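You operate a simulated robot arm through the tools that you are given. There is no shell and no other tool. Be economical: measure what you need, move in short steps, check, and stop when the job is done.

The job below is to be done with a simulated two-armed robot. You get a single attempt, and the scene is never put back.

Task
Fetch the purple cube marked "256" from the second shelf from the bottom of the steel shelves and set it on the red folder. Then take the brown lattice arc and leave it on top of the camera case. Then open the bottom drawer of the measuring bench, take the black bush on the clear top of the long grey bench and put it away in the inside of the bottom drawer of the measuring bench, then shut the drawer. Keep to this order.
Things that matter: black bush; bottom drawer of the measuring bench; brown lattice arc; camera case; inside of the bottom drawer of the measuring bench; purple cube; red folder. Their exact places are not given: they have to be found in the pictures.

Only the result counts: the job must be done as asked and must still hold three seconds after the hand-in. Knocking over, shifting, dropping, spilling or breaking anything else fails it.

Robot
Two 7-joint arms with fingered hands on one trunk, on a base that drives. Base frame: it is fixed to the floor where the robot stands at the start and does not move with it; the origin is under the middle of the robot, x ahead of it, y to its left, z up; the surface under the hand at the start is at about z = 1.28. Lengths are in m, angles in degrees, forces in N, time in s.
The left shoulder is at the start at [0.061, 0.182, 1.173], the right one opposite. With the tool pointing down near the work surface each hand reaches from about 0.1 to 0.72 m from the robot's upright axis, wherever it stands, measured 20 degrees to its own side. Places, roughly: black bush [-1.5, 4, 0.75]; bottom drawer of the measuring bench [0.7, 2.6, 0.6]; camera case [-1.5, 2, 1.25]; inside of the bottom drawer of the measuring bench [0.7, 2.7, 0.6]. Payload 3.8 kg a hand.
The TCP of each hand is the grasp point between the finger pads, 0.03 m short of the fingertips. In the tool frame z runs along the fingers and y along their closing line. The gripper opens to 0.104 m. The gripper's body begins 0.035 m behind the TCP. The gripper is a hand of 4 fingers: y runs from the thumb to the fingers, the wrist lies at [-0.017, -0.104, -0.178] in the tool frame, and closing takes about 1.5 s.
Orientation is that of the tool frame in the base frame, as [roll, pitch, yaw] about the fixed x, y, z axes, in that order (R = Rz(yaw) Ry(pitch) Rx(roll)). With the fingers straight down and the wrist toward the robot, the tool's x, y and z point along [0, 1, 0], [1, 0, 0] and [0, 0, -1] of the base frame.

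Tools
- The arms move only by the tool apply_moves. It takes "left_targets", "right_targets" or both (then of equal length, played together; a hand with none holds still); each is text: rows parted by semicolons, each of 7 numbers parted by spaces: the shift along the tool's x, y, z in m, then the turn, a rotation vector about the tool's x, y, z in degrees, then the opening, from 0 (shut) to 1 (fully open). In form: x y z wx wy wz claw; .... A call has 1 to 12 rows; each row is the pose to reach, as a shift and turn from the pose commanded when the call began, along the tool's axes at that moment. A row lasts 0.2 s, in which the tool goes at most 0.05 m and 8.6 degrees; a call with a longer step from one row to the next is refused whole, and so is a gripper value outside its range. A pose out of reach is approached as far as the arm can. The call stops where the force on the tool passes 40 N (or 10 N more than at its start, if that is more) or the arm is blocked; 0.2 s more then pass. Each finger travels about 0.072 m/s and halts on what it meets, pressing with about 32 N; the grip force reading is that of the motor and also rises with nothing between the fingers. The clock runs only during rows and for 0.2 s after the last one: add rows that repeat a pose to give the fingers time. It gives the time, the measured TCP pose, the force on the tool (base axes), the opening and the grip force at its end, in the units of the frame above (readings bear some noise), with the torque about the TCP (base axes, N m) and any sound that the robot's microphone picked up, and new pictures: "show" is both (left out), scene, wrist or none (wrist: the cameras of the hands that moved).
- Cameras (640 x 400 px; columns grow to the right, rows downward): "scene" is now at [0.1606, -0.0148, 1.3793]; the picture's right is [-0.02, -1.00, 0.00], its down [-0.20, 0.00, -0.98] and it looks along [0.98, -0.02, -0.20] (base axes); focal length 214 px, centre (320, 200). "left" rides on the left gripper at [-0.066, -0.09, -0.126] in its tool frame; the picture's right is [-0.78, -0.30, 0.56], its down [0.57, -0.70, 0.42] and it looks along [0.27, 0.65, 0.71] (tool axes); focal length 275 px, centre (320, 200). "right" rides on the right gripper at [0.066, -0.09, -0.126] in its tool frame; the picture's right is [-0.78, 0.30, -0.56], its down [-0.57, -0.70, 0.43] and it looks along [-0.27, 0.65, 0.71] (tool axes); focal length 275 px, centre (320, 200).
- raise_lower(by): slides the trunk up (or, below 0, down) by that many m; the arms and the scene camera ride with it, the base frame stays. It gives what a move gives, with no picture.
- steer(legs): drives the robot by 1 to 6 legs, each [ahead, left, turn to the left] in m, m and degrees, along the robot's own axes; the way and the turn of a leg run together, so that a leg with both is an arc; at most 1.5 m and 180 degrees a leg. The arms and the cameras ride along, it lands a little off, and it stops where it bumps. It gives what a move gives, and a new picture of the scene camera.
- preshape(shape, hand): the hand has 4 fingers and takes this shape, open, in about a second: jaw (thumb against the fingers, like two jaws); tri (thumb and two fingers); tip (a fingertip pinch); poke (one finger out to press); point (the index stretched); flat (the hand flat); cup (the hand cupped); fist (a fist). The gripper value then closes the fingers along that shape, each until it touches; the sizes above hold for jaw. It gives what a move gives, with no picture.
- aim_head(pan, tilt): turns the head with the scene camera to pan (to the left, within 86 degrees either way) and tilt (down, from -29 to 69), counted from straight ahead of the robot. It gives what a move gives, and a new picture of the scene camera.
- probe_pixels(camera, pixels): for up to 12 pixels [column, row] of the newest picture of that camera ("zoom" is the newest enlarged one), the place [x, y, z] in the base frame of the surface seen there, good to about 0.003 m, but the place of the scene camera against the robot may be out by one fixed shift of up to 0.018 m in any direction. No time passes.
- enlarge(camera, box): a new picture of the part [left, top, right, bottom] of that camera's present view, enlarged. No time passes.
- sign_off(): hands the job in; it is judged then, once.

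Go step by step. Measure first, check grasps and placings, and put right what went wrong. The budget is 110 turns and 260 pictures, counting those below and the enlarged ones. Unless the task says otherwise, let go and move clear before handing in, and close with one line.

The tools are called after "Emit:" as a command line: name --argument value ..., lists and objects as JSON in quotes. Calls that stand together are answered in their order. apply_moves: Moves the arms, as the interface text tells. Its arguments: {"type":"object","properties":{"left_targets":{"type":"string"},"right_targets":{"type":"string"},"show":{"type":"string","enum":["both","scene","wrist","none"]}},"required":[]} The other tools are called the same way: raise_lower (by) slides the trunk up or down; preshape (shape, hand) gives the hand a shape; steer (legs) drives the base; aim_head (pan, tilt) turns the head that bears the scene camera; probe_pixels (camera, pixels) gives the place of the surface under pixels of a picture; enlarge (camera, box) takes an enlarged picture of a part of a camera's view; sign_off () hands the job in.

At the start:

```text
time_s: 0.0
left_ee_pos: [0.4716, 0.2324, 0.9988]
left_orientation: [-179.9, 0.0, 89.9]
left_wrist_force: [0.9, -0.1, -1.4]
left_moment: [0.02, -0.03, -0.04]
left_finger_gap: 0.1036
left_grip_force: 0.0
left_shape: jaw
right_ee_pos: [0.3361, -0.1419, 1.4643]
right_orientation: [-179.9, 0.0, 90.1]
right_wrist_force: [0.4, 0.4, 0.7]
right_moment: [0.02, -0.02, -0.03]
right_finger_gap: 0.1037
right_grip_force: 0.0
right_shape: jaw
trunk travel left (down, up): [-0.325, 0.431]
robot x, y, heading: [-0.0022, -0.0008, -0.1]
head pan, tilt: [-1.2, 11.8]
```

scene: 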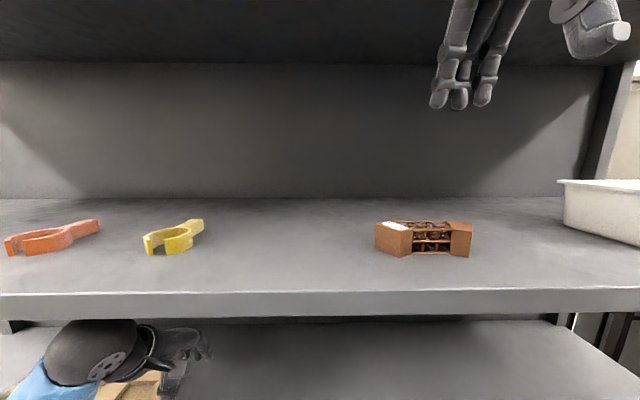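
right: 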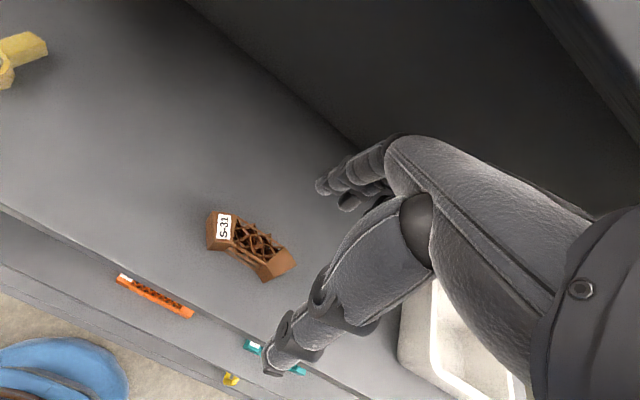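
left: 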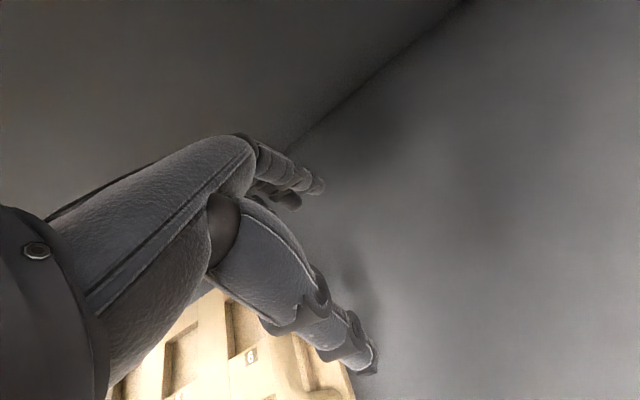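

The scene shows the brown lattice arc near (425,238) on the shelf in front, the left hand being inside the shelf below. I'll look down and around to find the purple cube first.

Emit:
aim_head --pan 0 --tilt 55

Emit:
aim_head --pan 60 --tilt 25

Emit:
aim_head --pan -60 --tilt 25

```text
time_s: 1.1
left_ee_pos: [0.4718, 0.232, 0.9997]
left_orientation: [180.0, 0.0, 90.1]
left_wrist_force: [-0.6, 0.4, -0.9]
left_moment: [-0.01, 0.0, 0.0]
left_finger_gap: 0.1038
left_grip_force: 0.0
left_shape: jaw
right_ee_pos: [0.3366, -0.1425, 1.4641]
right_orientation: [-179.8, 0.0, 90.2]
right_wrist_force: [0.3, -0.1, -0.7]
right_moment: [0.02, -0.02, -0.01]
right_finger_gap: 0.1036
right_grip_force: 0.1
right_shape: jaw
trunk travel left (down, up): [-0.325, 0.431]
robot x, y, heading: [0.0003, 0.0003, -0.1]
head pan, tilt: [0.0, 55.0]
```

scene: 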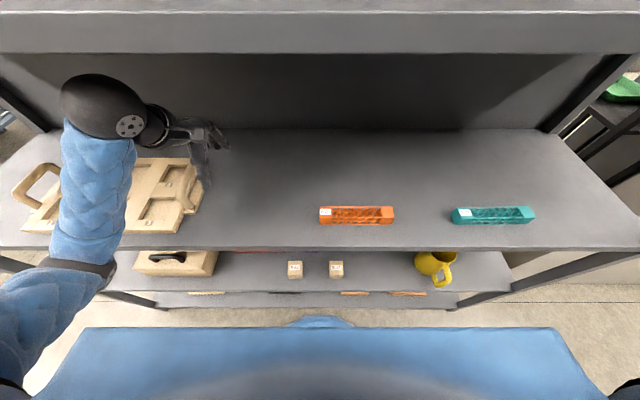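

```text
time_s: 2.4
left_ee_pos: [0.4711, 0.2326, 0.9997]
left_orientation: [180.0, 0.0, 90.0]
left_wrist_force: [-0.4, -0.7, 0.2]
left_moment: [-0.03, 0.02, -0.04]
left_finger_gap: 0.1037
left_grip_force: 0.1
left_shape: jaw
right_ee_pos: [0.3361, -0.1425, 1.4662]
right_orientation: [-179.9, 0.0, 90.1]
right_wrist_force: [-0.5, -0.1, -0.1]
right_moment: [-0.01, 0.02, 0.01]
right_finger_gap: 0.1037
right_grip_force: 0.0
right_shape: jaw
trunk travel left (down, up): [-0.325, 0.431]
robot x, y, heading: [0.0018, -0.005, 0.0]
head pan, tilt: [60.0, 25.0]
```

scene: 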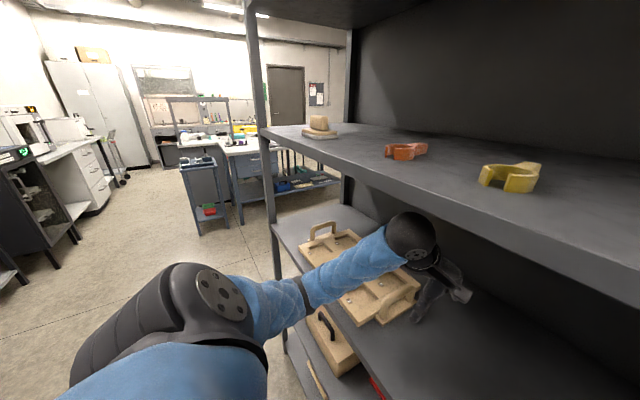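

```text
time_s: 4.4
left_ee_pos: [0.4717, 0.2323, 0.9997]
left_orientation: [180.0, 0.0, 90.0]
left_wrist_force: [0.0, 0.2, 0.6]
left_moment: [0.03, -0.01, -0.02]
left_finger_gap: 0.1036
left_grip_force: 0.0
left_shape: jaw
right_ee_pos: [0.335, -0.142, 1.4636]
right_orientation: [-179.9, 0.0, 90.1]
right_wrist_force: [-0.4, 0.2, 0.1]
right_moment: [-0.01, 0.0, 0.01]
right_finger_gap: 0.1039
right_grip_force: 0.1
right_shape: jaw
trunk travel left (down, up): [-0.325, 0.431]
robot x, y, heading: [0.0006, 0.0015, -0.0]
head pan, tilt: [-60.0, 25.0]
```

scene: 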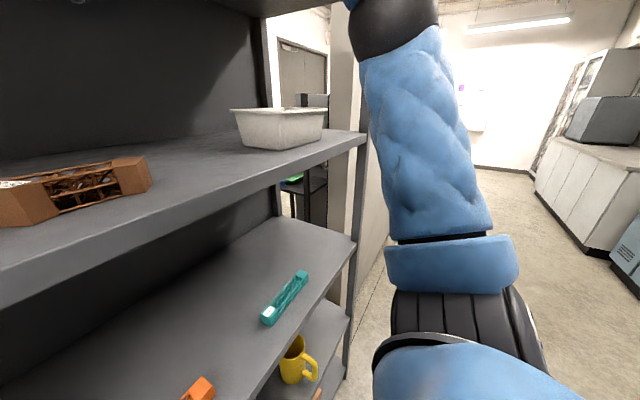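

The steel shelves have four levels; the second from bottom is deep under the third. I'll back away and look at the lower shelves.

Emit:
steer --legs '[[-0.7, 0, 0]]'

Emit:
aim_head --pan 0 --tilt 40

```text
time_s: 8.4
left_ee_pos: [-0.2268, 0.2309, 1.0002]
left_orientation: [-179.9, 0.0, 89.6]
left_wrist_force: [0.0, -0.8, 0.0]
left_moment: [0.01, 0.03, -0.01]
left_finger_gap: 0.1036
left_grip_force: 0.1
left_shape: jaw
right_ee_pos: [-0.3657, -0.1412, 1.4639]
right_orientation: [-179.9, 0.0, 89.8]
right_wrist_force: [0.2, -0.4, 0.3]
right_moment: [0.01, 0.01, -0.01]
right_finger_gap: 0.104
right_grip_force: 0.0
right_shape: jaw
trunk travel left (down, up): [-0.325, 0.431]
robot x, y, heading: [-0.6994, 0.0035, -0.4]
head pan, tilt: [-60.0, 25.0]
stopped in leg 1: the robot was blocked; the commanded pose is now the measured one
```

scene: 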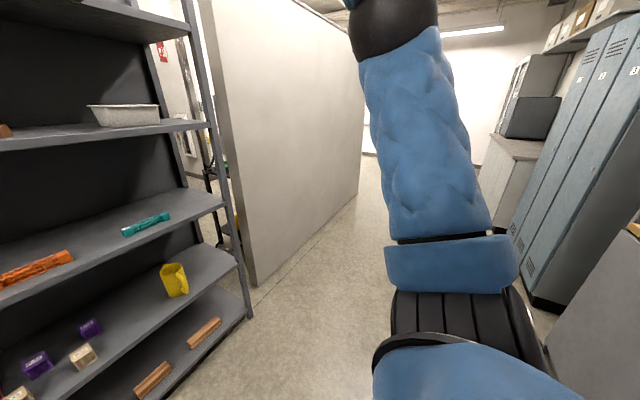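

```text
time_s: 9.7
left_ee_pos: [-0.226, 0.2314, 0.9988]
left_orientation: [-179.9, 0.0, 89.6]
left_wrist_force: [-0.4, -0.2, -0.7]
left_moment: [0.02, -0.02, 0.0]
left_finger_gap: 0.1038
left_grip_force: 0.1
left_shape: jaw
right_ee_pos: [-0.3651, -0.1416, 1.4638]
right_orientation: [-179.9, 0.0, 89.8]
right_wrist_force: [-0.2, 0.0, -0.2]
right_moment: [0.01, -0.02, 0.05]
right_finger_gap: 0.1039
right_grip_force: 0.0
right_shape: jaw
trunk travel left (down, up): [-0.325, 0.431]
robot x, y, heading: [-0.6958, 0.0037, -0.6]
head pan, tilt: [0.0, 40.0]
```

scene: 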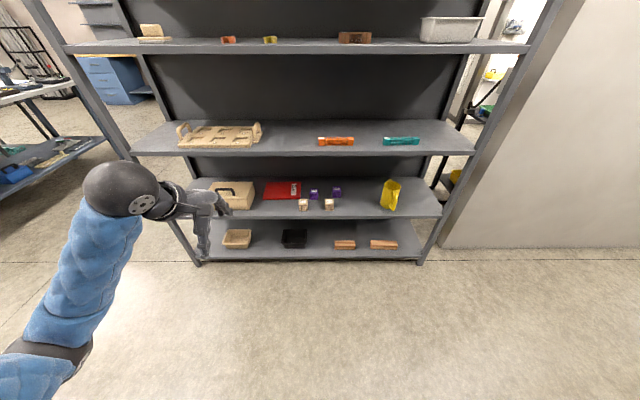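

Two purple cubes (315,194) and (337,192), and the red folder (283,190), all on the second shelf. I'll zoom to read and measure.

Emit:
enlarge --camera "scene" --box '[200, 165, 420, 230]'

Emit:
probe_pixels --camera "scene" --pixels '[[315, 194], [337, 192], [283, 192], [265, 197], [300, 184], [303, 204], [329, 204], [320, 216], [320, 154], [352, 39], [330, 190], [320, 205]]'

```text
2.91 times, centred on (310, 198) of scene
```

zoom: 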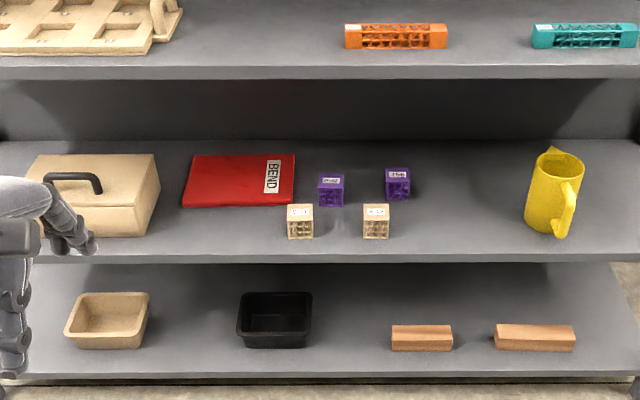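

```text
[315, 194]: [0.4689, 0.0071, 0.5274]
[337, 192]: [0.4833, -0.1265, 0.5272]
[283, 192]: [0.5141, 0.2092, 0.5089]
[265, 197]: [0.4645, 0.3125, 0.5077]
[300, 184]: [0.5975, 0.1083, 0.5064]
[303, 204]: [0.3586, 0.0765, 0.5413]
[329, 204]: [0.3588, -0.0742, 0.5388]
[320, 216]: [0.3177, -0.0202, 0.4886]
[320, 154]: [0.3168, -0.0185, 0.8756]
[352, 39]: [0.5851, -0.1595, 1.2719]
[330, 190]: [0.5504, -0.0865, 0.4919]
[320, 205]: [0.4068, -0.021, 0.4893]
```

Emit:
enlarge --camera "scene" --box '[290, 180, 350, 215]'

Emit:
raise_lower --by -0.3

Emit:
enlarge --camera "scene" --box '[280, 120, 380, 180]'

```text
10.67 times, centred on (320, 198) of scene
```

zoom: 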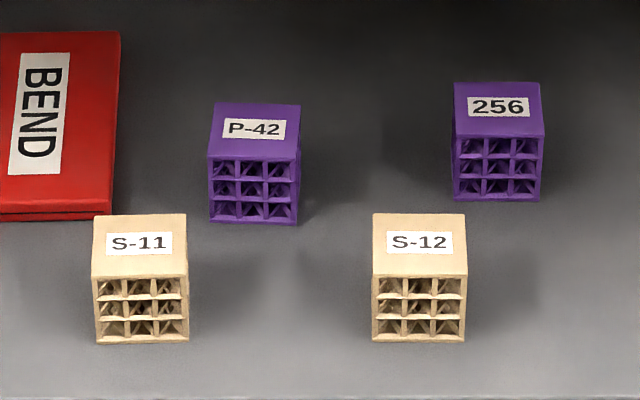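

```text
time_s: 12.7
left_ee_pos: [-0.1989, 0.2317, 0.627]
left_orientation: [-168.3, 0.1, 89.6]
left_wrist_force: [-0.8, -0.8, 0.1]
left_moment: [0.0, 0.0, -0.02]
left_finger_gap: 0.1038
left_grip_force: 0.0
left_shape: jaw
right_ee_pos: [-0.212, -0.1432, 1.0897]
right_orientation: [-165.5, 0.0, 89.7]
right_wrist_force: [-0.2, 0.4, 0.9]
right_moment: [0.0, -0.02, -0.01]
right_finger_gap: 0.1038
right_grip_force: 0.0
right_shape: jaw
trunk travel left (down, up): [-0.025, 0.731]
robot x, y, heading: [-0.7015, -0.0002, -0.2]
head pan, tilt: [0.0, 40.0]
```

```text
6.40 times, centred on (330, 150) of scene
```

zoom: 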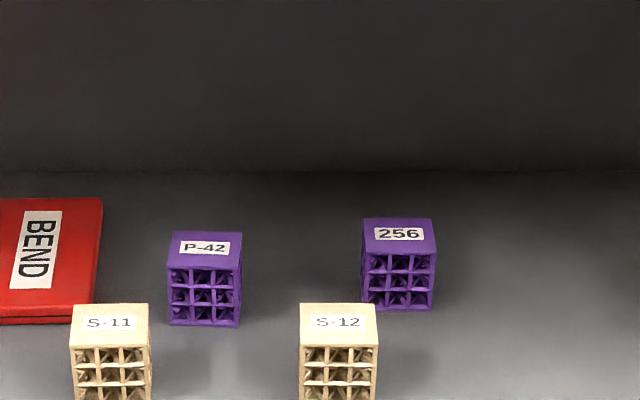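

"256" is the right purple cube near [0.483,-0.127]; the trunk pitched the hands after lowering. I'll check state with a picture and re-probe.

Emit:
aim_head --pan 0 --tilt 30

Emit:
aim_head --pan 0 --tilt 60

```text
time_s: 13.4
left_ee_pos: [-0.1988, 0.2321, 0.6278]
left_orientation: [-168.4, 0.0, 89.6]
left_wrist_force: [0.5, -0.4, 0.0]
left_moment: [0.01, 0.02, 0.01]
left_finger_gap: 0.104
left_grip_force: 0.1
left_shape: jaw
right_ee_pos: [-0.2117, -0.1423, 1.0905]
right_orientation: [-165.4, -0.1, 89.7]
right_wrist_force: [0.4, 0.1, 0.6]
right_moment: [-0.02, 0.04, 0.01]
right_finger_gap: 0.1039
right_grip_force: 0.0
right_shape: jaw
trunk travel left (down, up): [-0.025, 0.731]
robot x, y, heading: [-0.7008, 0.0008, -0.1]
head pan, tilt: [0.0, 30.0]
```

scene: 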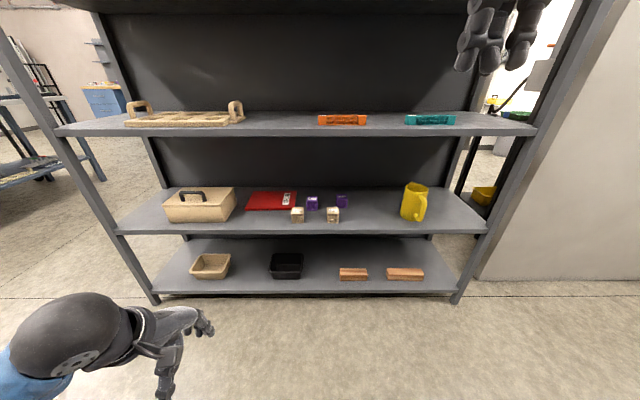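

```text
time_s: 14.4
left_ee_pos: [-0.1992, 0.2312, 0.6282]
left_orientation: [-168.5, 0.0, 89.6]
left_wrist_force: [1.0, -0.3, 0.3]
left_moment: [-0.02, 0.0, 0.0]
left_finger_gap: 0.1038
left_grip_force: 0.0
left_shape: jaw
right_ee_pos: [-0.2112, -0.1433, 1.0908]
right_orientation: [-165.3, 0.1, 89.8]
right_wrist_force: [0.0, -0.3, -0.3]
right_moment: [-0.01, 0.0, -0.02]
right_finger_gap: 0.1037
right_grip_force: 0.1
right_shape: jaw
trunk travel left (down, up): [-0.025, 0.731]
robot x, y, heading: [-0.7036, 0.0021, -0.3]
head pan, tilt: [0.0, 60.0]
```

scene: 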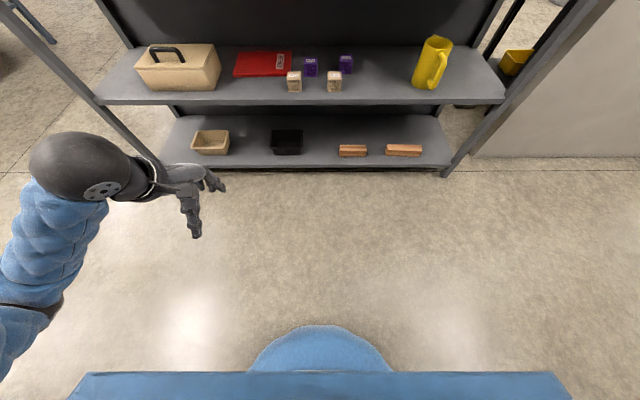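

Fingers are tipped 15° by the pitched trunk. I'll straighten and lower the right hand to shelf-2 height, and tuck the left hand back.

Emit:
apply_moves --right_targets "0.0015 0.0177 0.0439 -1.46 0 0 1; 0.003 0.0354 0.0878 -2.92 0 0 1; 0.0045 0.0531 0.1317 -4.38 0 0 1; 0.006 0.0708 0.1756 -5.84 0 0 1; 0.0075 0.0885 0.2195 -7.3 0 0 1; 0.009 0.1062 0.2634 -8.76 0 0 1; 0.0105 0.1239 0.3073 -10.2 0 0 1; 0.012 0.1416 0.3512 -11.7 0 0 1; 0.0135 0.1593 0.3951 -13.1 0 0 1; 0.015 0.177 0.439 -14.6 0 0 1; 0.015 0.177 0.439 -14.6 0 0 1" --left_targets "0.017 -0.027 -0.007 -1.16 0 0 1; 0.034 -0.054 -0.014 -2.32 0 0 1; 0.051 -0.081 -0.021 -3.48 0 0 1; 0.068 -0.108 -0.028 -4.64 0 0 1; 0.085 -0.135 -0.035 -5.8 0 0 1; 0.102 -0.162 -0.042 -6.96 0 0 1; 0.119 -0.189 -0.049 -8.1 0 0 1; 0.136 -0.216 -0.056 -9.3 0 0 1; 0.153 -0.243 -0.063 -10.4 0 0 1; 0.17 -0.27 -0.07 -11.6 0 0 1; 0.17 -0.27 -0.07 -11.6 0 0 1" --show "scene"

```text
time_s: 16.8
left_ee_pos: [-0.4606, 0.4632, 0.7707]
left_orientation: [-180.0, 0.1, 89.5]
left_wrist_force: [-0.2, -0.7, 0.0]
left_moment: [0.01, -0.01, 0.02]
left_finger_gap: 0.104
left_grip_force: 0.0
left_shape: jaw
left hand out of reach, approached as far as the arm can: row 1, 2, 3, 4, 5, 6, 7, 8, 9, 10, 11
right_ee_pos: [-0.1507, -0.1271, 0.6209]
right_orientation: [180.0, -0.1, 89.7]
right_wrist_force: [-0.4, 0.7, -1.2]
right_moment: [0.02, 0.0, 0.0]
right_finger_gap: 0.1038
right_grip_force: 0.0
right_shape: jaw
trunk travel left (down, up): [-0.025, 0.731]
robot x, y, heading: [-0.6994, 0.002, -0.2]
head pan, tilt: [0.0, 60.0]
```

scene: 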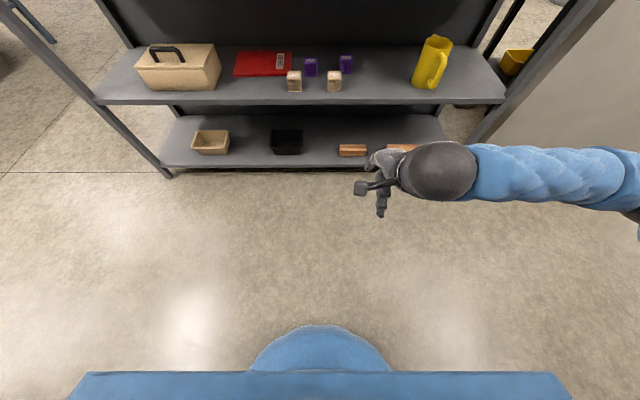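

The right forearm runs sideways, which could strike the shelf upright. I'll measure it.

Emit:
probe_pixels --camera "scene" --pixels '[[440, 170], [500, 165], [560, 170], [620, 180], [630, 205], [385, 190], [470, 165], [505, 90], [435, 60], [425, 60], [340, 66], [308, 68]]'

Emit:
aim_head --pan -45 --tilt 45

```text
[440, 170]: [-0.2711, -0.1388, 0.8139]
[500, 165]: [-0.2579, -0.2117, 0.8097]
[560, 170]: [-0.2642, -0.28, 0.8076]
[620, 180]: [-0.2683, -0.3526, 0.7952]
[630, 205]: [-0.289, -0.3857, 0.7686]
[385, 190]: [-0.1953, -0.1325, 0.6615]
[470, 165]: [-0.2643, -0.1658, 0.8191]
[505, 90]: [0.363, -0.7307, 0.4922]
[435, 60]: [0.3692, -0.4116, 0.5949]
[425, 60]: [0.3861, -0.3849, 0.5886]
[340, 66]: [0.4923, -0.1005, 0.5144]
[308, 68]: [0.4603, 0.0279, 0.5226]
```

```text
time_s: 17.9
left_ee_pos: [-0.4603, 0.4659, 0.7705]
left_orientation: [-179.9, 0.0, 89.6]
left_wrist_force: [0.0, 0.6, 0.0]
left_moment: [0.01, -0.01, 0.02]
left_finger_gap: 0.1037
left_grip_force: 0.1
left_shape: jaw
right_ee_pos: [-0.1526, -0.1264, 0.6203]
right_orientation: [179.9, -0.1, 89.7]
right_wrist_force: [0.7, 0.5, 0.6]
right_moment: [-0.02, -0.01, -0.01]
right_finger_gap: 0.104
right_grip_force: 0.1
right_shape: jaw
trunk travel left (down, up): [-0.025, 0.731]
robot x, y, heading: [-0.6997, 0.001, -0.4]
head pan, tilt: [-45.0, 45.0]
```

scene: 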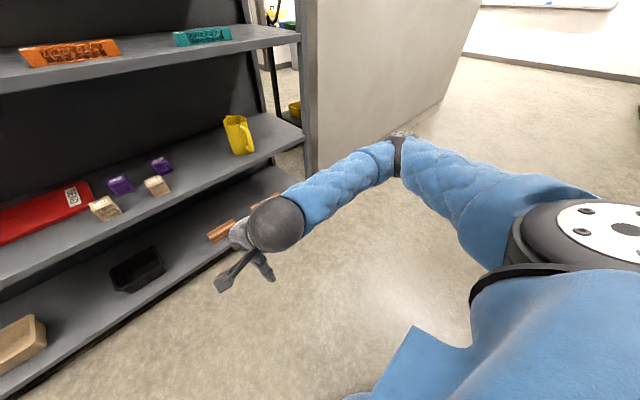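

The elbow is strongly bent at (393,145); reaching farther out will straighten the arm. I'll extend the right hand 0.2 m forward.

Emit:
apply_moves --right_targets "0 0.045 0 0 0 0 1; 0 0.09 0 0 0 0 1; 0 0.135 0 0 0 0 1; 0 0.18 0 0 0 0 1; 0 0.21 0 0 0 0 1; 0 0.21 0 0 0 0 1" --show "scene"

```text
time_s: 19.3
left_ee_pos: [-0.4596, 0.4651, 0.7715]
left_orientation: [179.9, 0.0, 89.6]
left_wrist_force: [-0.1, -0.2, 0.7]
left_moment: [0.02, -0.02, 0.0]
left_finger_gap: 0.1036
left_grip_force: 0.0
left_shape: jaw
right_ee_pos: [0.0602, -0.13, 0.6214]
right_orientation: [-180.0, 0.0, 89.6]
right_wrist_force: [-0.7, 0.0, 0.2]
right_moment: [0.01, -0.02, 0.01]
right_finger_gap: 0.1036
right_grip_force: 0.0
right_shape: jaw
trunk travel left (down, up): [-0.025, 0.731]
robot x, y, heading: [-0.6998, 0.0024, -0.3]
head pan, tilt: [-45.0, 45.0]
```

scene: 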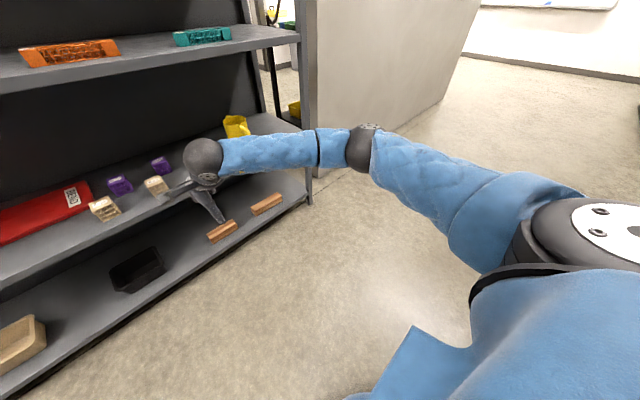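

Emit:
apply_moves --right_targets "0 0.045 0 0 0 0 1; 0 0.09 0 0 0 0 1; 0 0.12 0 0 0 0 1; 0 0.12 0 0 0 0 1" --show "scene"

Emit:
probe_pixels --camera "scene" --pixels '[[365, 140], [270, 150], [205, 160], [320, 145], [236, 120], [238, 130], [310, 190]]'

```text
time_s: 20.3
left_ee_pos: [-0.46, 0.4649, 0.7719]
left_orientation: [180.0, 0.0, 89.7]
left_wrist_force: [0.0, 0.6, 0.8]
left_moment: [-0.01, 0.0, 0.03]
left_finger_gap: 0.1039
left_grip_force: 0.1
left_shape: jaw
right_ee_pos: [0.181, -0.1286, 0.6214]
right_orientation: [180.0, 0.0, 89.8]
right_wrist_force: [-0.1, 0.2, -1.0]
right_moment: [-0.03, 0.01, -0.01]
right_finger_gap: 0.1037
right_grip_force: 0.1
right_shape: jaw
trunk travel left (down, up): [-0.025, 0.731]
robot x, y, heading: [-0.7003, 0.0032, -0.5]
head pan, tilt: [-45.0, 45.0]
```

scene: 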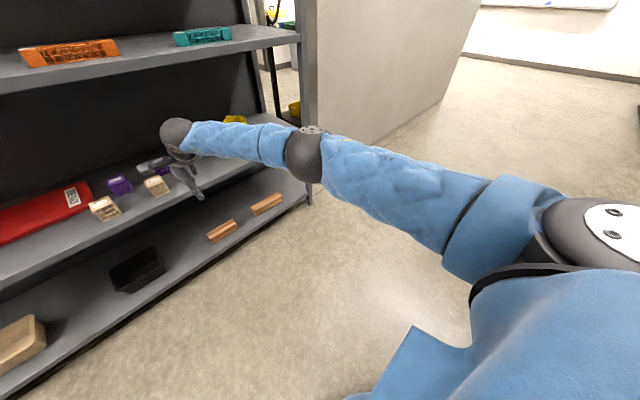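

```text
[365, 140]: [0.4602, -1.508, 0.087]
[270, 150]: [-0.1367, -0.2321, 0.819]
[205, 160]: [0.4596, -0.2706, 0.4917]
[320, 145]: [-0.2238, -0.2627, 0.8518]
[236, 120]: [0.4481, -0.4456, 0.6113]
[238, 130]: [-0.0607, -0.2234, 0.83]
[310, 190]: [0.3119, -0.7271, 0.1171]
```

The arm is now stretched with the elbow clear of the shelf. I'll lower slightly to z≈0.587 so it fits under the third shelf, check the underside, then drive in partway.

Emit:
apply_moves --right_targets "0 0 0.034 0 0 0 1; 0 0 0.034 0 0 0 1" --show "wrist"

Emit:
aim_head --pan -10 --tilt 30

Emit:
probe_pixels --camera "scene" --pixels '[[320, 130], [320, 134], [320, 138], [380, 132], [380, 136], [330, 200]]'

```text
time_s: 20.9
left_ee_pos: [-0.4601, 0.4641, 0.7714]
left_orientation: [-180.0, 0.0, 89.6]
left_wrist_force: [0.7, -0.1, -0.6]
left_moment: [-0.01, 0.01, 0.02]
left_finger_gap: 0.1037
left_grip_force: 0.1
left_shape: jaw
right_ee_pos: [0.1795, -0.1296, 0.5867]
right_orientation: [180.0, 0.1, 89.7]
right_wrist_force: [0.3, -0.5, -0.9]
right_moment: [-0.01, 0.0, 0.02]
right_finger_gap: 0.1037
right_grip_force: 0.1
right_shape: jaw
trunk travel left (down, up): [-0.025, 0.731]
robot x, y, heading: [-0.7021, 0.0029, -0.2]
head pan, tilt: [-45.0, 45.0]
```

right: 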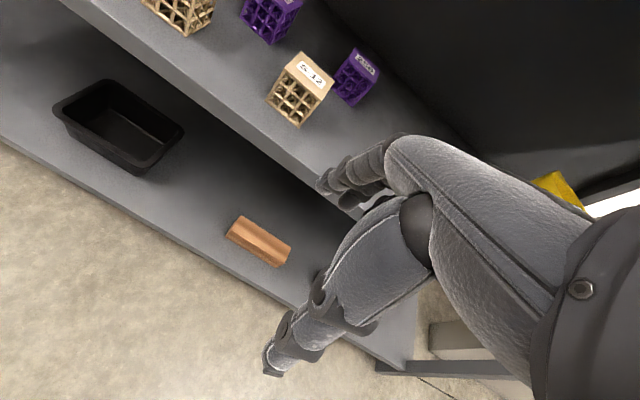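

```text
time_s: 21.9
left_ee_pos: [-0.4613, 0.4643, 0.7704]
left_orientation: [180.0, 0.0, 89.6]
left_wrist_force: [-0.4, -0.3, -0.5]
left_moment: [-0.02, 0.0, -0.02]
left_finger_gap: 0.1039
left_grip_force: 0.0
left_shape: jaw
right_ee_pos: [0.1805, -0.1283, 0.5872]
right_orientation: [-179.9, 0.0, 89.8]
right_wrist_force: [-0.5, 0.8, -0.1]
right_moment: [0.0, -0.02, 0.0]
right_finger_gap: 0.1039
right_grip_force: 0.0
right_shape: jaw
trunk travel left (down, up): [-0.025, 0.731]
robot x, y, heading: [-0.6977, 0.0013, -0.3]
head pan, tilt: [-10.0, 30.0]
```

scene: 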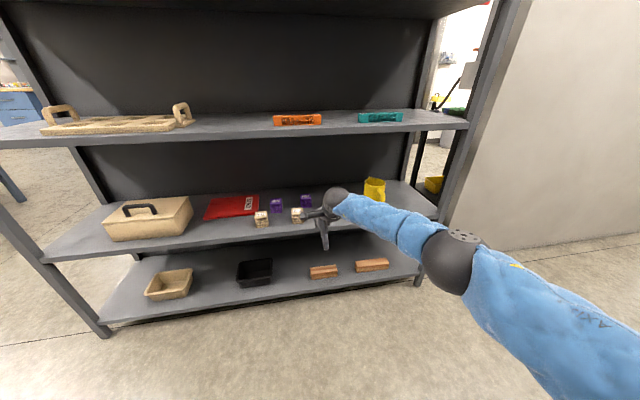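

```text
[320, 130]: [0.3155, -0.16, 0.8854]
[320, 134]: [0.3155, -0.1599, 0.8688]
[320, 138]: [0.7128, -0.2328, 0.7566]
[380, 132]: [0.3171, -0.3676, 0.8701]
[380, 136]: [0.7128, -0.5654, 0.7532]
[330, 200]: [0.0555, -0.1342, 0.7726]
```

Underside is ~0.86, plenty. I'll probe the cube with the wrist camera.

Emit:
probe_pixels --camera "right" --pixels '[[358, 52], [376, 70], [350, 60], [345, 85], [358, 92], [320, 58], [333, 78], [304, 110], [270, 25]]'

Emit:
probe_pixels --camera "scene" --pixels '[[306, 198], [297, 211], [232, 208], [336, 195]]'

Emit:
enlarge --camera "right" --box '[220, 0, 420, 125]'

```text
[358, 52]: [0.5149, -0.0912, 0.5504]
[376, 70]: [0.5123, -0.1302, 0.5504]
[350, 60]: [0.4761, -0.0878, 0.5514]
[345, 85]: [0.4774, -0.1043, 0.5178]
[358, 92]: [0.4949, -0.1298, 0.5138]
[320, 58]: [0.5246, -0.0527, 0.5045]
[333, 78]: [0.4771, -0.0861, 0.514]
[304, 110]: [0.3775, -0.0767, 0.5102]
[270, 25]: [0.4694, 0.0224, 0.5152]
```

```text
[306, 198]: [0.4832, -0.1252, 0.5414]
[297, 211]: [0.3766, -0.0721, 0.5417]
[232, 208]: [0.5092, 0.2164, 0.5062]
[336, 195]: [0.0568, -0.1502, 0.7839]
```

```text
3.20 times, centred on (320, 62) of right
```

zoom: 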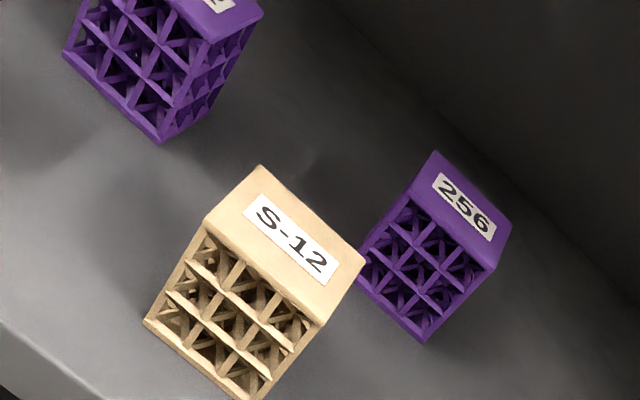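

Probing the cube's top corners accurately in the zoom.

Emit:
probe_pixels --camera "zoom" --pixels '[[436, 158], [508, 216], [492, 262], [416, 198], [462, 208], [262, 172], [360, 256], [320, 318], [208, 225], [300, 255], [400, 345], [424, 335]]'

```text
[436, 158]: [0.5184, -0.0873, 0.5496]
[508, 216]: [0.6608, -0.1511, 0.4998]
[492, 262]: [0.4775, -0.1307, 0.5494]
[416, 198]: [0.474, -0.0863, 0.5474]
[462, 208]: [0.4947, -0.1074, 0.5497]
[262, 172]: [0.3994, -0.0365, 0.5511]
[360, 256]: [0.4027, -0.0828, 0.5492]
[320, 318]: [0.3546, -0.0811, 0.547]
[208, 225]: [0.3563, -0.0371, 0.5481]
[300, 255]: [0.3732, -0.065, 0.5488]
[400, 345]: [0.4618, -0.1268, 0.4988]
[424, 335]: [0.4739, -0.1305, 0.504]
```

Wrist camera gives cube centre [0.496,-0.109], top 0.55 (scene camera is off by ~[0,+0.018,+0.009]). I'll raise to 0.60 and drive in 0.29.

Emit:
apply_moves --right_targets "0.02 0 -0.015 0 0 0 1; 0.02 0 -0.015 0 0 0 1" --show "none"

Emit:
steer --legs '[[0.29, 0, 0]]'

Emit:
apply_moves --right_targets "0 0 0 0 0 0 1" --show "wrist"

```text
time_s: 22.5
left_ee_pos: [-0.4605, 0.4648, 0.7721]
left_orientation: [-179.9, 0.0, 89.6]
left_wrist_force: [0.4, -0.4, 0.3]
left_moment: [0.01, -0.01, 0.01]
left_finger_gap: 0.1038
left_grip_force: 0.1
left_shape: jaw
right_ee_pos: [0.1794, -0.1102, 0.6022]
right_orientation: [179.9, 0.0, 89.6]
right_wrist_force: [0.2, 0.7, -0.2]
right_moment: [0.04, -0.02, 0.01]
right_finger_gap: 0.1038
right_grip_force: 0.0
right_shape: jaw
trunk travel left (down, up): [-0.025, 0.731]
robot x, y, heading: [-0.6985, 0.0041, -0.4]
head pan, tilt: [-10.0, 30.0]
```

```text
time_s: 24.5
left_ee_pos: [-0.1682, 0.4626, 0.7708]
left_orientation: [-180.0, 0.0, 89.5]
left_wrist_force: [-0.4, -0.9, -0.5]
left_moment: [-0.06, -0.02, -0.01]
left_finger_gap: 0.1039
left_grip_force: 0.0
left_shape: jaw
right_ee_pos: [0.4698, -0.1136, 0.6027]
right_orientation: [180.0, 0.0, 89.6]
right_wrist_force: [0.4, 0.4, -0.3]
right_moment: [0.02, 0.0, 0.0]
right_finger_gap: 0.1035
right_grip_force: 0.1
right_shape: jaw
trunk travel left (down, up): [-0.025, 0.731]
robot x, y, heading: [-0.4101, -0.0012, -0.4]
head pan, tilt: [-10.0, 30.0]
```

scene: 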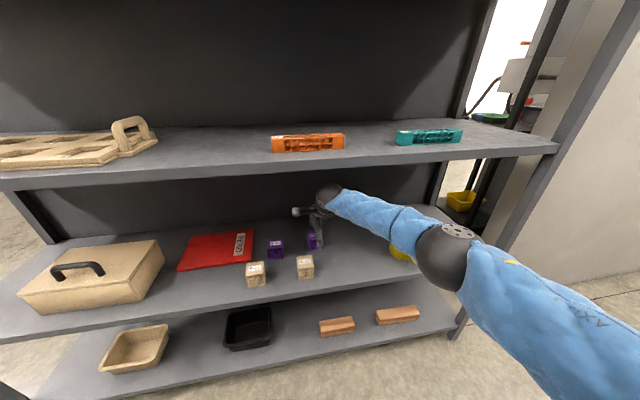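

```text
time_s: 24.9
left_ee_pos: [-0.169, 0.4625, 0.7702]
left_orientation: [-179.9, 0.0, 89.5]
left_wrist_force: [0.4, 0.0, 0.0]
left_moment: [0.01, -0.04, -0.01]
left_finger_gap: 0.1038
left_grip_force: 0.0
left_shape: jaw
right_ee_pos: [0.4687, -0.1131, 0.6012]
right_orientation: [-179.9, 0.0, 89.6]
right_wrist_force: [0.4, 0.0, -0.5]
right_moment: [0.0, 0.0, 0.03]
right_finger_gap: 0.1037
right_grip_force: 0.1
right_shape: jaw
trunk travel left (down, up): [-0.025, 0.731]
robot x, y, heading: [-0.412, 0.002, -0.5]
head pan, tilt: [-10.0, 30.0]
```

right: 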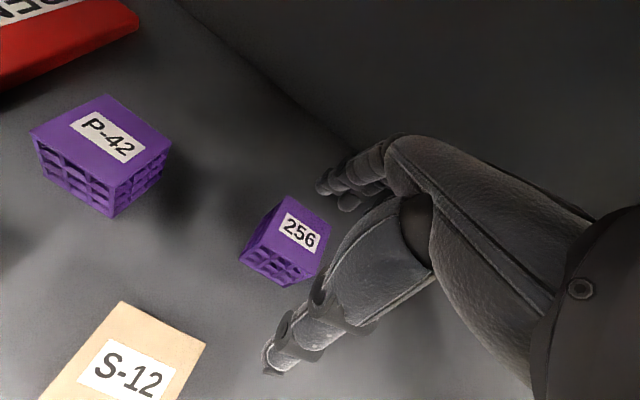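

Cube 256 is seen at (290,240) between thumb and fingers' line. I'll move +0.027 forward, then down to z≈0.535.

Emit:
apply_moves --right_targets "0.004 0.027 0 0 0 0 1; 0.004 0.027 0.025 0 0 0 1; 0.004 0.027 0.05 0 0 0 1; 0.004 0.027 0.066 0 0 0 1; 0.004 0.027 0.066 0 0 0 1" --show "wrist"

```text
time_s: 26.1
left_ee_pos: [-0.1693, 0.4616, 0.772]
left_orientation: [179.9, -0.1, 89.5]
left_wrist_force: [0.5, 0.1, 0.1]
left_moment: [0.01, 0.05, -0.02]
left_finger_gap: 0.1039
left_grip_force: 0.0
left_shape: jaw
right_ee_pos: [0.4708, -0.1124, 0.556]
right_orientation: [179.9, -0.1, 89.6]
right_wrist_force: [-0.4, 0.5, 0.2]
right_moment: [0.0, 0.03, 0.01]
right_finger_gap: 0.1038
right_grip_force: 0.0
right_shape: jaw
right hand out of reach, approached as far as the arm can: row 1, 2, 3, 4, 5
trunk travel left (down, up): [-0.025, 0.731]
robot x, y, heading: [-0.4121, 0.0023, -0.4]
head pan, tilt: [-10.0, 30.0]
```

right: 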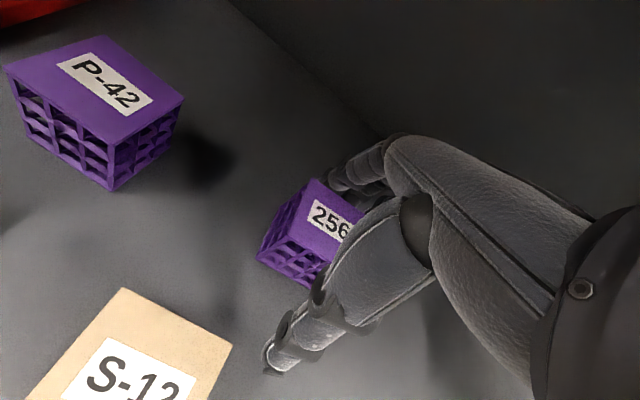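

Out of reach by 25 mm. I'll raise again, drive 0.05 ahead, then redo.

Emit:
apply_moves --right_targets "0 -0.01 -0.03 0 0 0 1; 0 -0.01 -0.066 0 0 0 1; 0 -0.01 -0.066 0 0 0 1" --show "none"

Emit:
steer --legs '[[0.05, 0, 0]]'

```text
time_s: 26.9
left_ee_pos: [-0.1692, 0.4627, 0.7713]
left_orientation: [-179.9, 0.0, 89.5]
left_wrist_force: [-0.3, 0.6, 0.1]
left_moment: [-0.02, -0.02, 0.04]
left_finger_gap: 0.1038
left_grip_force: 0.1
left_shape: jaw
right_ee_pos: [0.4604, -0.1125, 0.6201]
right_orientation: [179.9, 0.0, 89.5]
right_wrist_force: [-0.6, 1.0, 0.3]
right_moment: [0.0, -0.02, -0.01]
right_finger_gap: 0.104
right_grip_force: 0.1
right_shape: jaw
trunk travel left (down, up): [-0.025, 0.731]
robot x, y, heading: [-0.4115, -0.001, -0.4]
head pan, tilt: [-10.0, 30.0]
```

```text
time_s: 27.8
left_ee_pos: [-0.1184, 0.4622, 0.7713]
left_orientation: [-179.9, 0.0, 89.6]
left_wrist_force: [-0.1, -1.0, -0.5]
left_moment: [0.01, -0.02, -0.01]
left_finger_gap: 0.1035
left_grip_force: 0.0
left_shape: jaw
right_ee_pos: [0.5123, -0.1132, 0.621]
right_orientation: [-180.0, 0.0, 89.6]
right_wrist_force: [0.6, 0.7, 0.2]
right_moment: [0.0, 0.0, 0.0]
right_finger_gap: 0.1036
right_grip_force: 0.1
right_shape: jaw
trunk travel left (down, up): [-0.025, 0.731]
robot x, y, heading: [-0.3594, -0.0044, -0.4]
head pan, tilt: [-10.0, 30.0]
```

scene: 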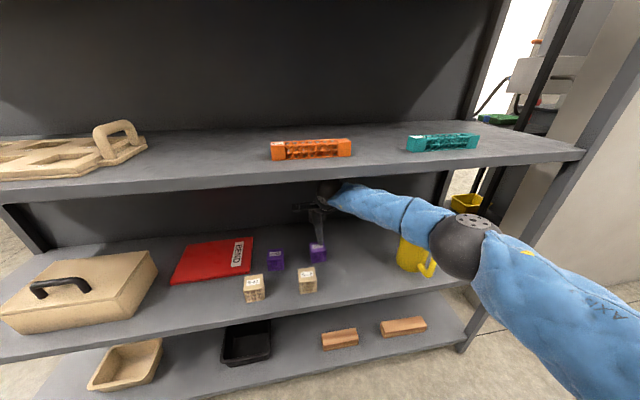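

Now at x=0.512; shift −0.014 in x, +0.004 in y, and descend 0.085 to z≈0.536.

Emit:
apply_moves --right_targets "0.004 -0.014 0 0 0 0 1; 0.004 -0.014 0.03 0 0 0 1; 0.004 -0.014 0.06 0 0 0 1; 0.004 -0.014 0.085 0 0 0 1; 0.004 -0.014 0.085 0 0 0 1" --show "wrist"

```text
time_s: 29.0
left_ee_pos: [-0.1183, 0.4614, 0.7713]
left_orientation: [-180.0, -0.1, 89.6]
left_wrist_force: [-1.1, -0.1, -0.7]
left_moment: [-0.03, 0.01, 0.0]
left_finger_gap: 0.1038
left_grip_force: 0.1
left_shape: jaw
right_ee_pos: [0.4981, -0.1076, 0.5359]
right_orientation: [-180.0, 0.0, 89.8]
right_wrist_force: [-0.1, 0.1, 0.1]
right_moment: [0.04, 0.01, 0.0]
right_finger_gap: 0.1039
right_grip_force: 0.0
right_shape: jaw
trunk travel left (down, up): [-0.025, 0.731]
robot x, y, heading: [-0.3588, -0.0038, -0.1]
head pan, tilt: [-10.0, 30.0]
```

right: 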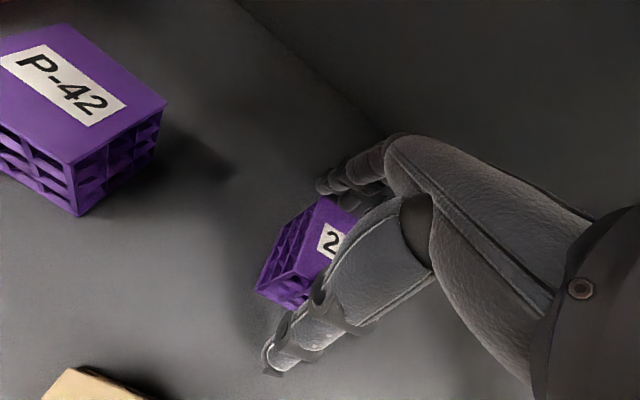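

The cube sits between thumb and fingers. Close.

Emit:
apply_moves --right_targets "0 0 0 0 0 0 0.7; 0 0 0 0 0 0 0.5; 0 0 0 0 0 0 0.3; 0 0 0 0 0 0 0.2; 0 0 0 0 0 0 0.2; 0 0 0 0 0 0 0.2; 0 0 0 0 0 0 0.2; 0 0 0 0 0 0 0.2" --show "wrist"

```text
time_s: 30.8
left_ee_pos: [-0.1186, 0.4622, 0.7701]
left_orientation: [-180.0, 0.0, 89.5]
left_wrist_force: [0.6, 0.8, 0.3]
left_moment: [-0.02, -0.01, 0.02]
left_finger_gap: 0.1042
left_grip_force: 0.1
left_shape: jaw
right_ee_pos: [0.4975, -0.1074, 0.5369]
right_orientation: [179.9, 0.0, 89.7]
right_wrist_force: [0.4, -0.7, 0.1]
right_moment: [-0.03, 0.02, 0.02]
right_finger_gap: 0.0439
right_grip_force: 32.3
right_shape: jaw
trunk travel left (down, up): [-0.025, 0.731]
robot x, y, heading: [-0.3638, 0.0003, -0.2]
head pan, tilt: [-10.0, 30.0]
```

right: 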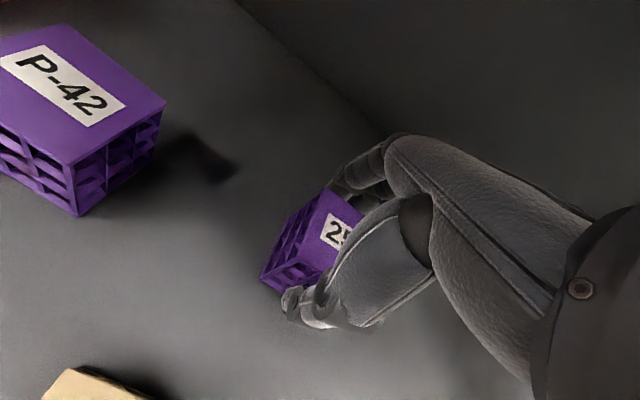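

Gripped (gap 0.044, 32 N). Lift 0.08 and then drive left toward the folder.

Emit:
apply_moves --right_targets "0 0 -0.03 0 0 0 0.2; 0 0 -0.06 0 0 0 0.2; 0 0 -0.08 0 0 0 0.2; 0 0 -0.08 0 0 0 0.2" --show "both"

```text
time_s: 31.8
left_ee_pos: [-0.118, 0.4612, 0.7704]
left_orientation: [-179.9, 0.0, 89.5]
left_wrist_force: [-0.5, 0.8, -0.1]
left_moment: [-0.01, -0.01, -0.01]
left_finger_gap: 0.1035
left_grip_force: 0.1
left_shape: jaw
right_ee_pos: [0.4964, -0.1088, 0.6162]
right_orientation: [180.0, 0.0, 89.6]
right_wrist_force: [0.3, 0.4, -0.9]
right_moment: [-0.01, -0.02, 0.03]
right_finger_gap: 0.0441
right_grip_force: 31.9
right_shape: jaw
trunk travel left (down, up): [-0.025, 0.731]
robot x, y, heading: [-0.3598, -0.0009, -0.3]
head pan, tilt: [-10.0, 30.0]
```

scene: 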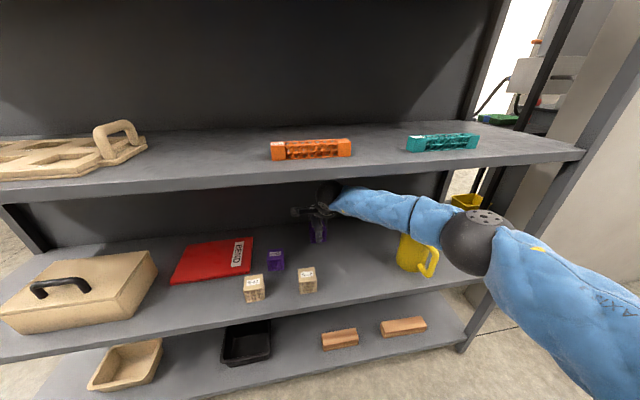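
right: 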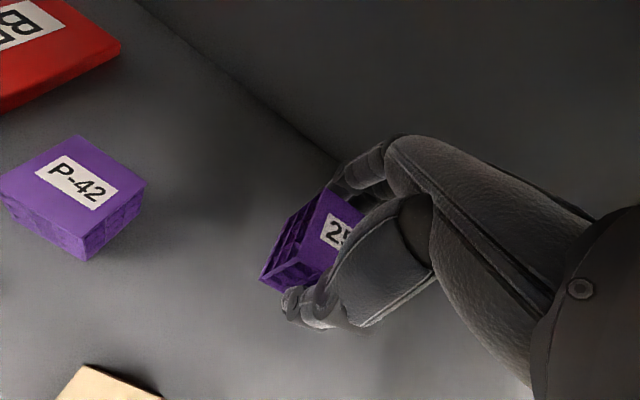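

Emit:
steer --legs '[[0, 0.33, 0]]'

Emit:
apply_moves --right_targets "0 0 0 0 0 0 0.2" --show "wrist"

```text
time_s: 34.0
left_ee_pos: [-0.1144, 0.793, 0.7713]
left_orientation: [-179.9, 0.0, 89.3]
left_wrist_force: [-0.3, 0.6, 0.2]
left_moment: [0.01, 0.01, 0.02]
left_finger_gap: 0.1039
left_grip_force: 0.0
left_shape: jaw
right_ee_pos: [0.5001, 0.2227, 0.6165]
right_orientation: [179.9, 0.0, 89.5]
right_wrist_force: [-0.7, -0.5, -0.3]
right_moment: [0.0, 0.0, 0.02]
right_finger_gap: 0.0442
right_grip_force: 31.8
right_shape: jaw
trunk travel left (down, up): [-0.025, 0.731]
robot x, y, heading: [-0.3584, 0.3328, -0.6]
head pan, tilt: [-10.0, 30.0]
```

scene: 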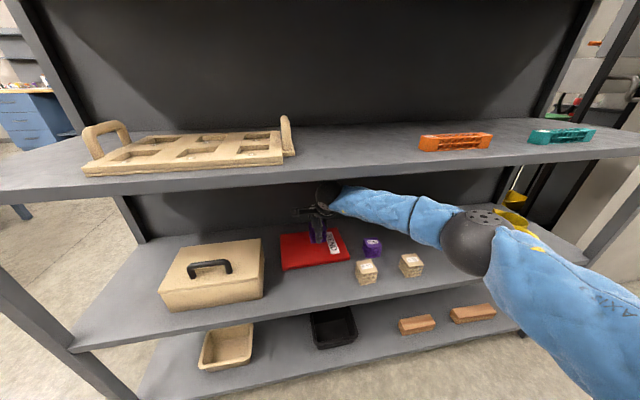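

```text
time_s: 34.4
left_ee_pos: [-0.1147, 0.7931, 0.7703]
left_orientation: [-179.9, 0.1, 89.4]
left_wrist_force: [-0.4, 0.1, 0.7]
left_moment: [0.05, -0.01, 0.0]
left_finger_gap: 0.104
left_grip_force: 0.2
left_shape: jaw
right_ee_pos: [0.4992, 0.2201, 0.6158]
right_orientation: [179.9, 0.0, 89.6]
right_wrist_force: [-0.3, -1.4, 0.1]
right_moment: [-0.03, 0.01, -0.03]
right_finger_gap: 0.0442
right_grip_force: 31.7
right_shape: jaw
trunk travel left (down, up): [-0.025, 0.731]
robot x, y, heading: [-0.3571, 0.3293, -0.7]
head pan, tilt: [-10.0, 30.0]
```

right: 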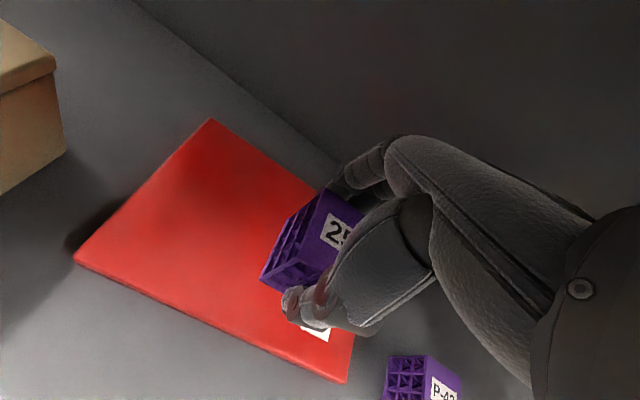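

Emit:
probe_pixels --camera "right" --pixels '[[210, 124], [80, 256], [345, 376], [250, 200], [200, 200], [62, 100], [262, 278], [410, 355]]'

```text
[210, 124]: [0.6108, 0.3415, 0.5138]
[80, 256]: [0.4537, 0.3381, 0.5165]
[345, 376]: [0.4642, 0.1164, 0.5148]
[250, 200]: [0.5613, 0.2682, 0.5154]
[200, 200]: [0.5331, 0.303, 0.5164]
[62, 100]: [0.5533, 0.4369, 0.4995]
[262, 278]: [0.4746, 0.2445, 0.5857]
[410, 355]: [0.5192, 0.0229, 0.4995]
```

Folder spans x 0.455–0.61, y 0.117–0.34, top 0.515; the cube is over it. Nudge forward 0.015 and lower to TCP z≈0.555, then open.

Emit:
apply_moves --right_targets "0 0.012 0.02 0 0 0 0.2; 0 0.012 0.045 0 0 0 0.2; 0 0.012 0.058 0 0 0 0.2; 0 0.012 0.0625 0 0 0 0.2; 0 0.012 0.0625 0 0 0 0.2" --show "wrist"

```text
time_s: 35.6
left_ee_pos: [-0.1151, 0.7918, 0.771]
left_orientation: [-179.9, 0.0, 89.4]
left_wrist_force: [-0.2, -0.1, 0.4]
left_moment: [0.02, 0.03, 0.01]
left_finger_gap: 0.1038
left_grip_force: 0.0
left_shape: jaw
right_ee_pos: [0.5114, 0.2213, 0.5537]
right_orientation: [180.0, 0.0, 89.5]
right_wrist_force: [0.5, -0.1, -0.3]
right_moment: [0.0, -0.01, -0.03]
right_finger_gap: 0.0441
right_grip_force: 32.0
right_shape: jaw
trunk travel left (down, up): [-0.025, 0.731]
robot x, y, heading: [-0.3552, 0.3326, -0.5]
head pan, tilt: [-10.0, 30.0]
```

right: 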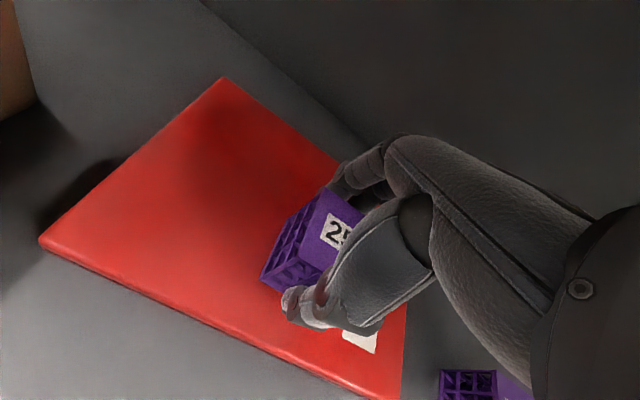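

Emit:
apply_moves --right_targets "0 0 0.0025 0 0 0 0.2; 0 0 0.0025 0 0 0 0.3; 0 0 0.0025 0 0 0 0.5; 0 0 0.0025 0 0 0 0.7; 0 0 0.0025 0 0 0 1; 0 0 0.0025 0 0 0 1; 0 0 0.0025 0 0 0 1; 0 0 0.0025 0 0 0 1; 0 0 -0.03 0 0 0 1; 0 0 -0.065 0 0 0 1; 0 0 -0.065 0 0 0 1" --show "both"

```text
time_s: 38.0
left_ee_pos: [-0.1151, 0.793, 0.7712]
left_orientation: [180.0, -0.2, 89.4]
left_wrist_force: [-0.4, -0.1, -0.4]
left_moment: [0.0, 0.02, -0.01]
left_finger_gap: 0.1037
left_grip_force: 0.0
left_shape: jaw
right_ee_pos: [0.5124, 0.2207, 0.6192]
right_orientation: [-179.9, 0.0, 89.4]
right_wrist_force: [0.9, 0.1, 0.0]
right_moment: [0.03, -0.01, -0.01]
right_finger_gap: 0.1039
right_grip_force: 0.0
right_shape: jaw
trunk travel left (down, up): [-0.025, 0.731]
robot x, y, heading: [-0.3563, 0.3307, -0.0]
head pan, tilt: [-10.0, 30.0]
```

scene: 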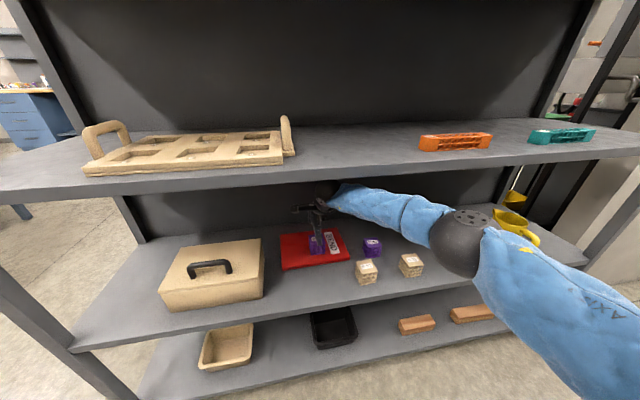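
right: 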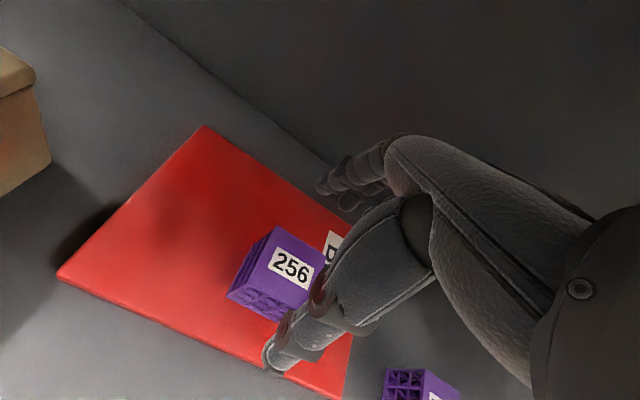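

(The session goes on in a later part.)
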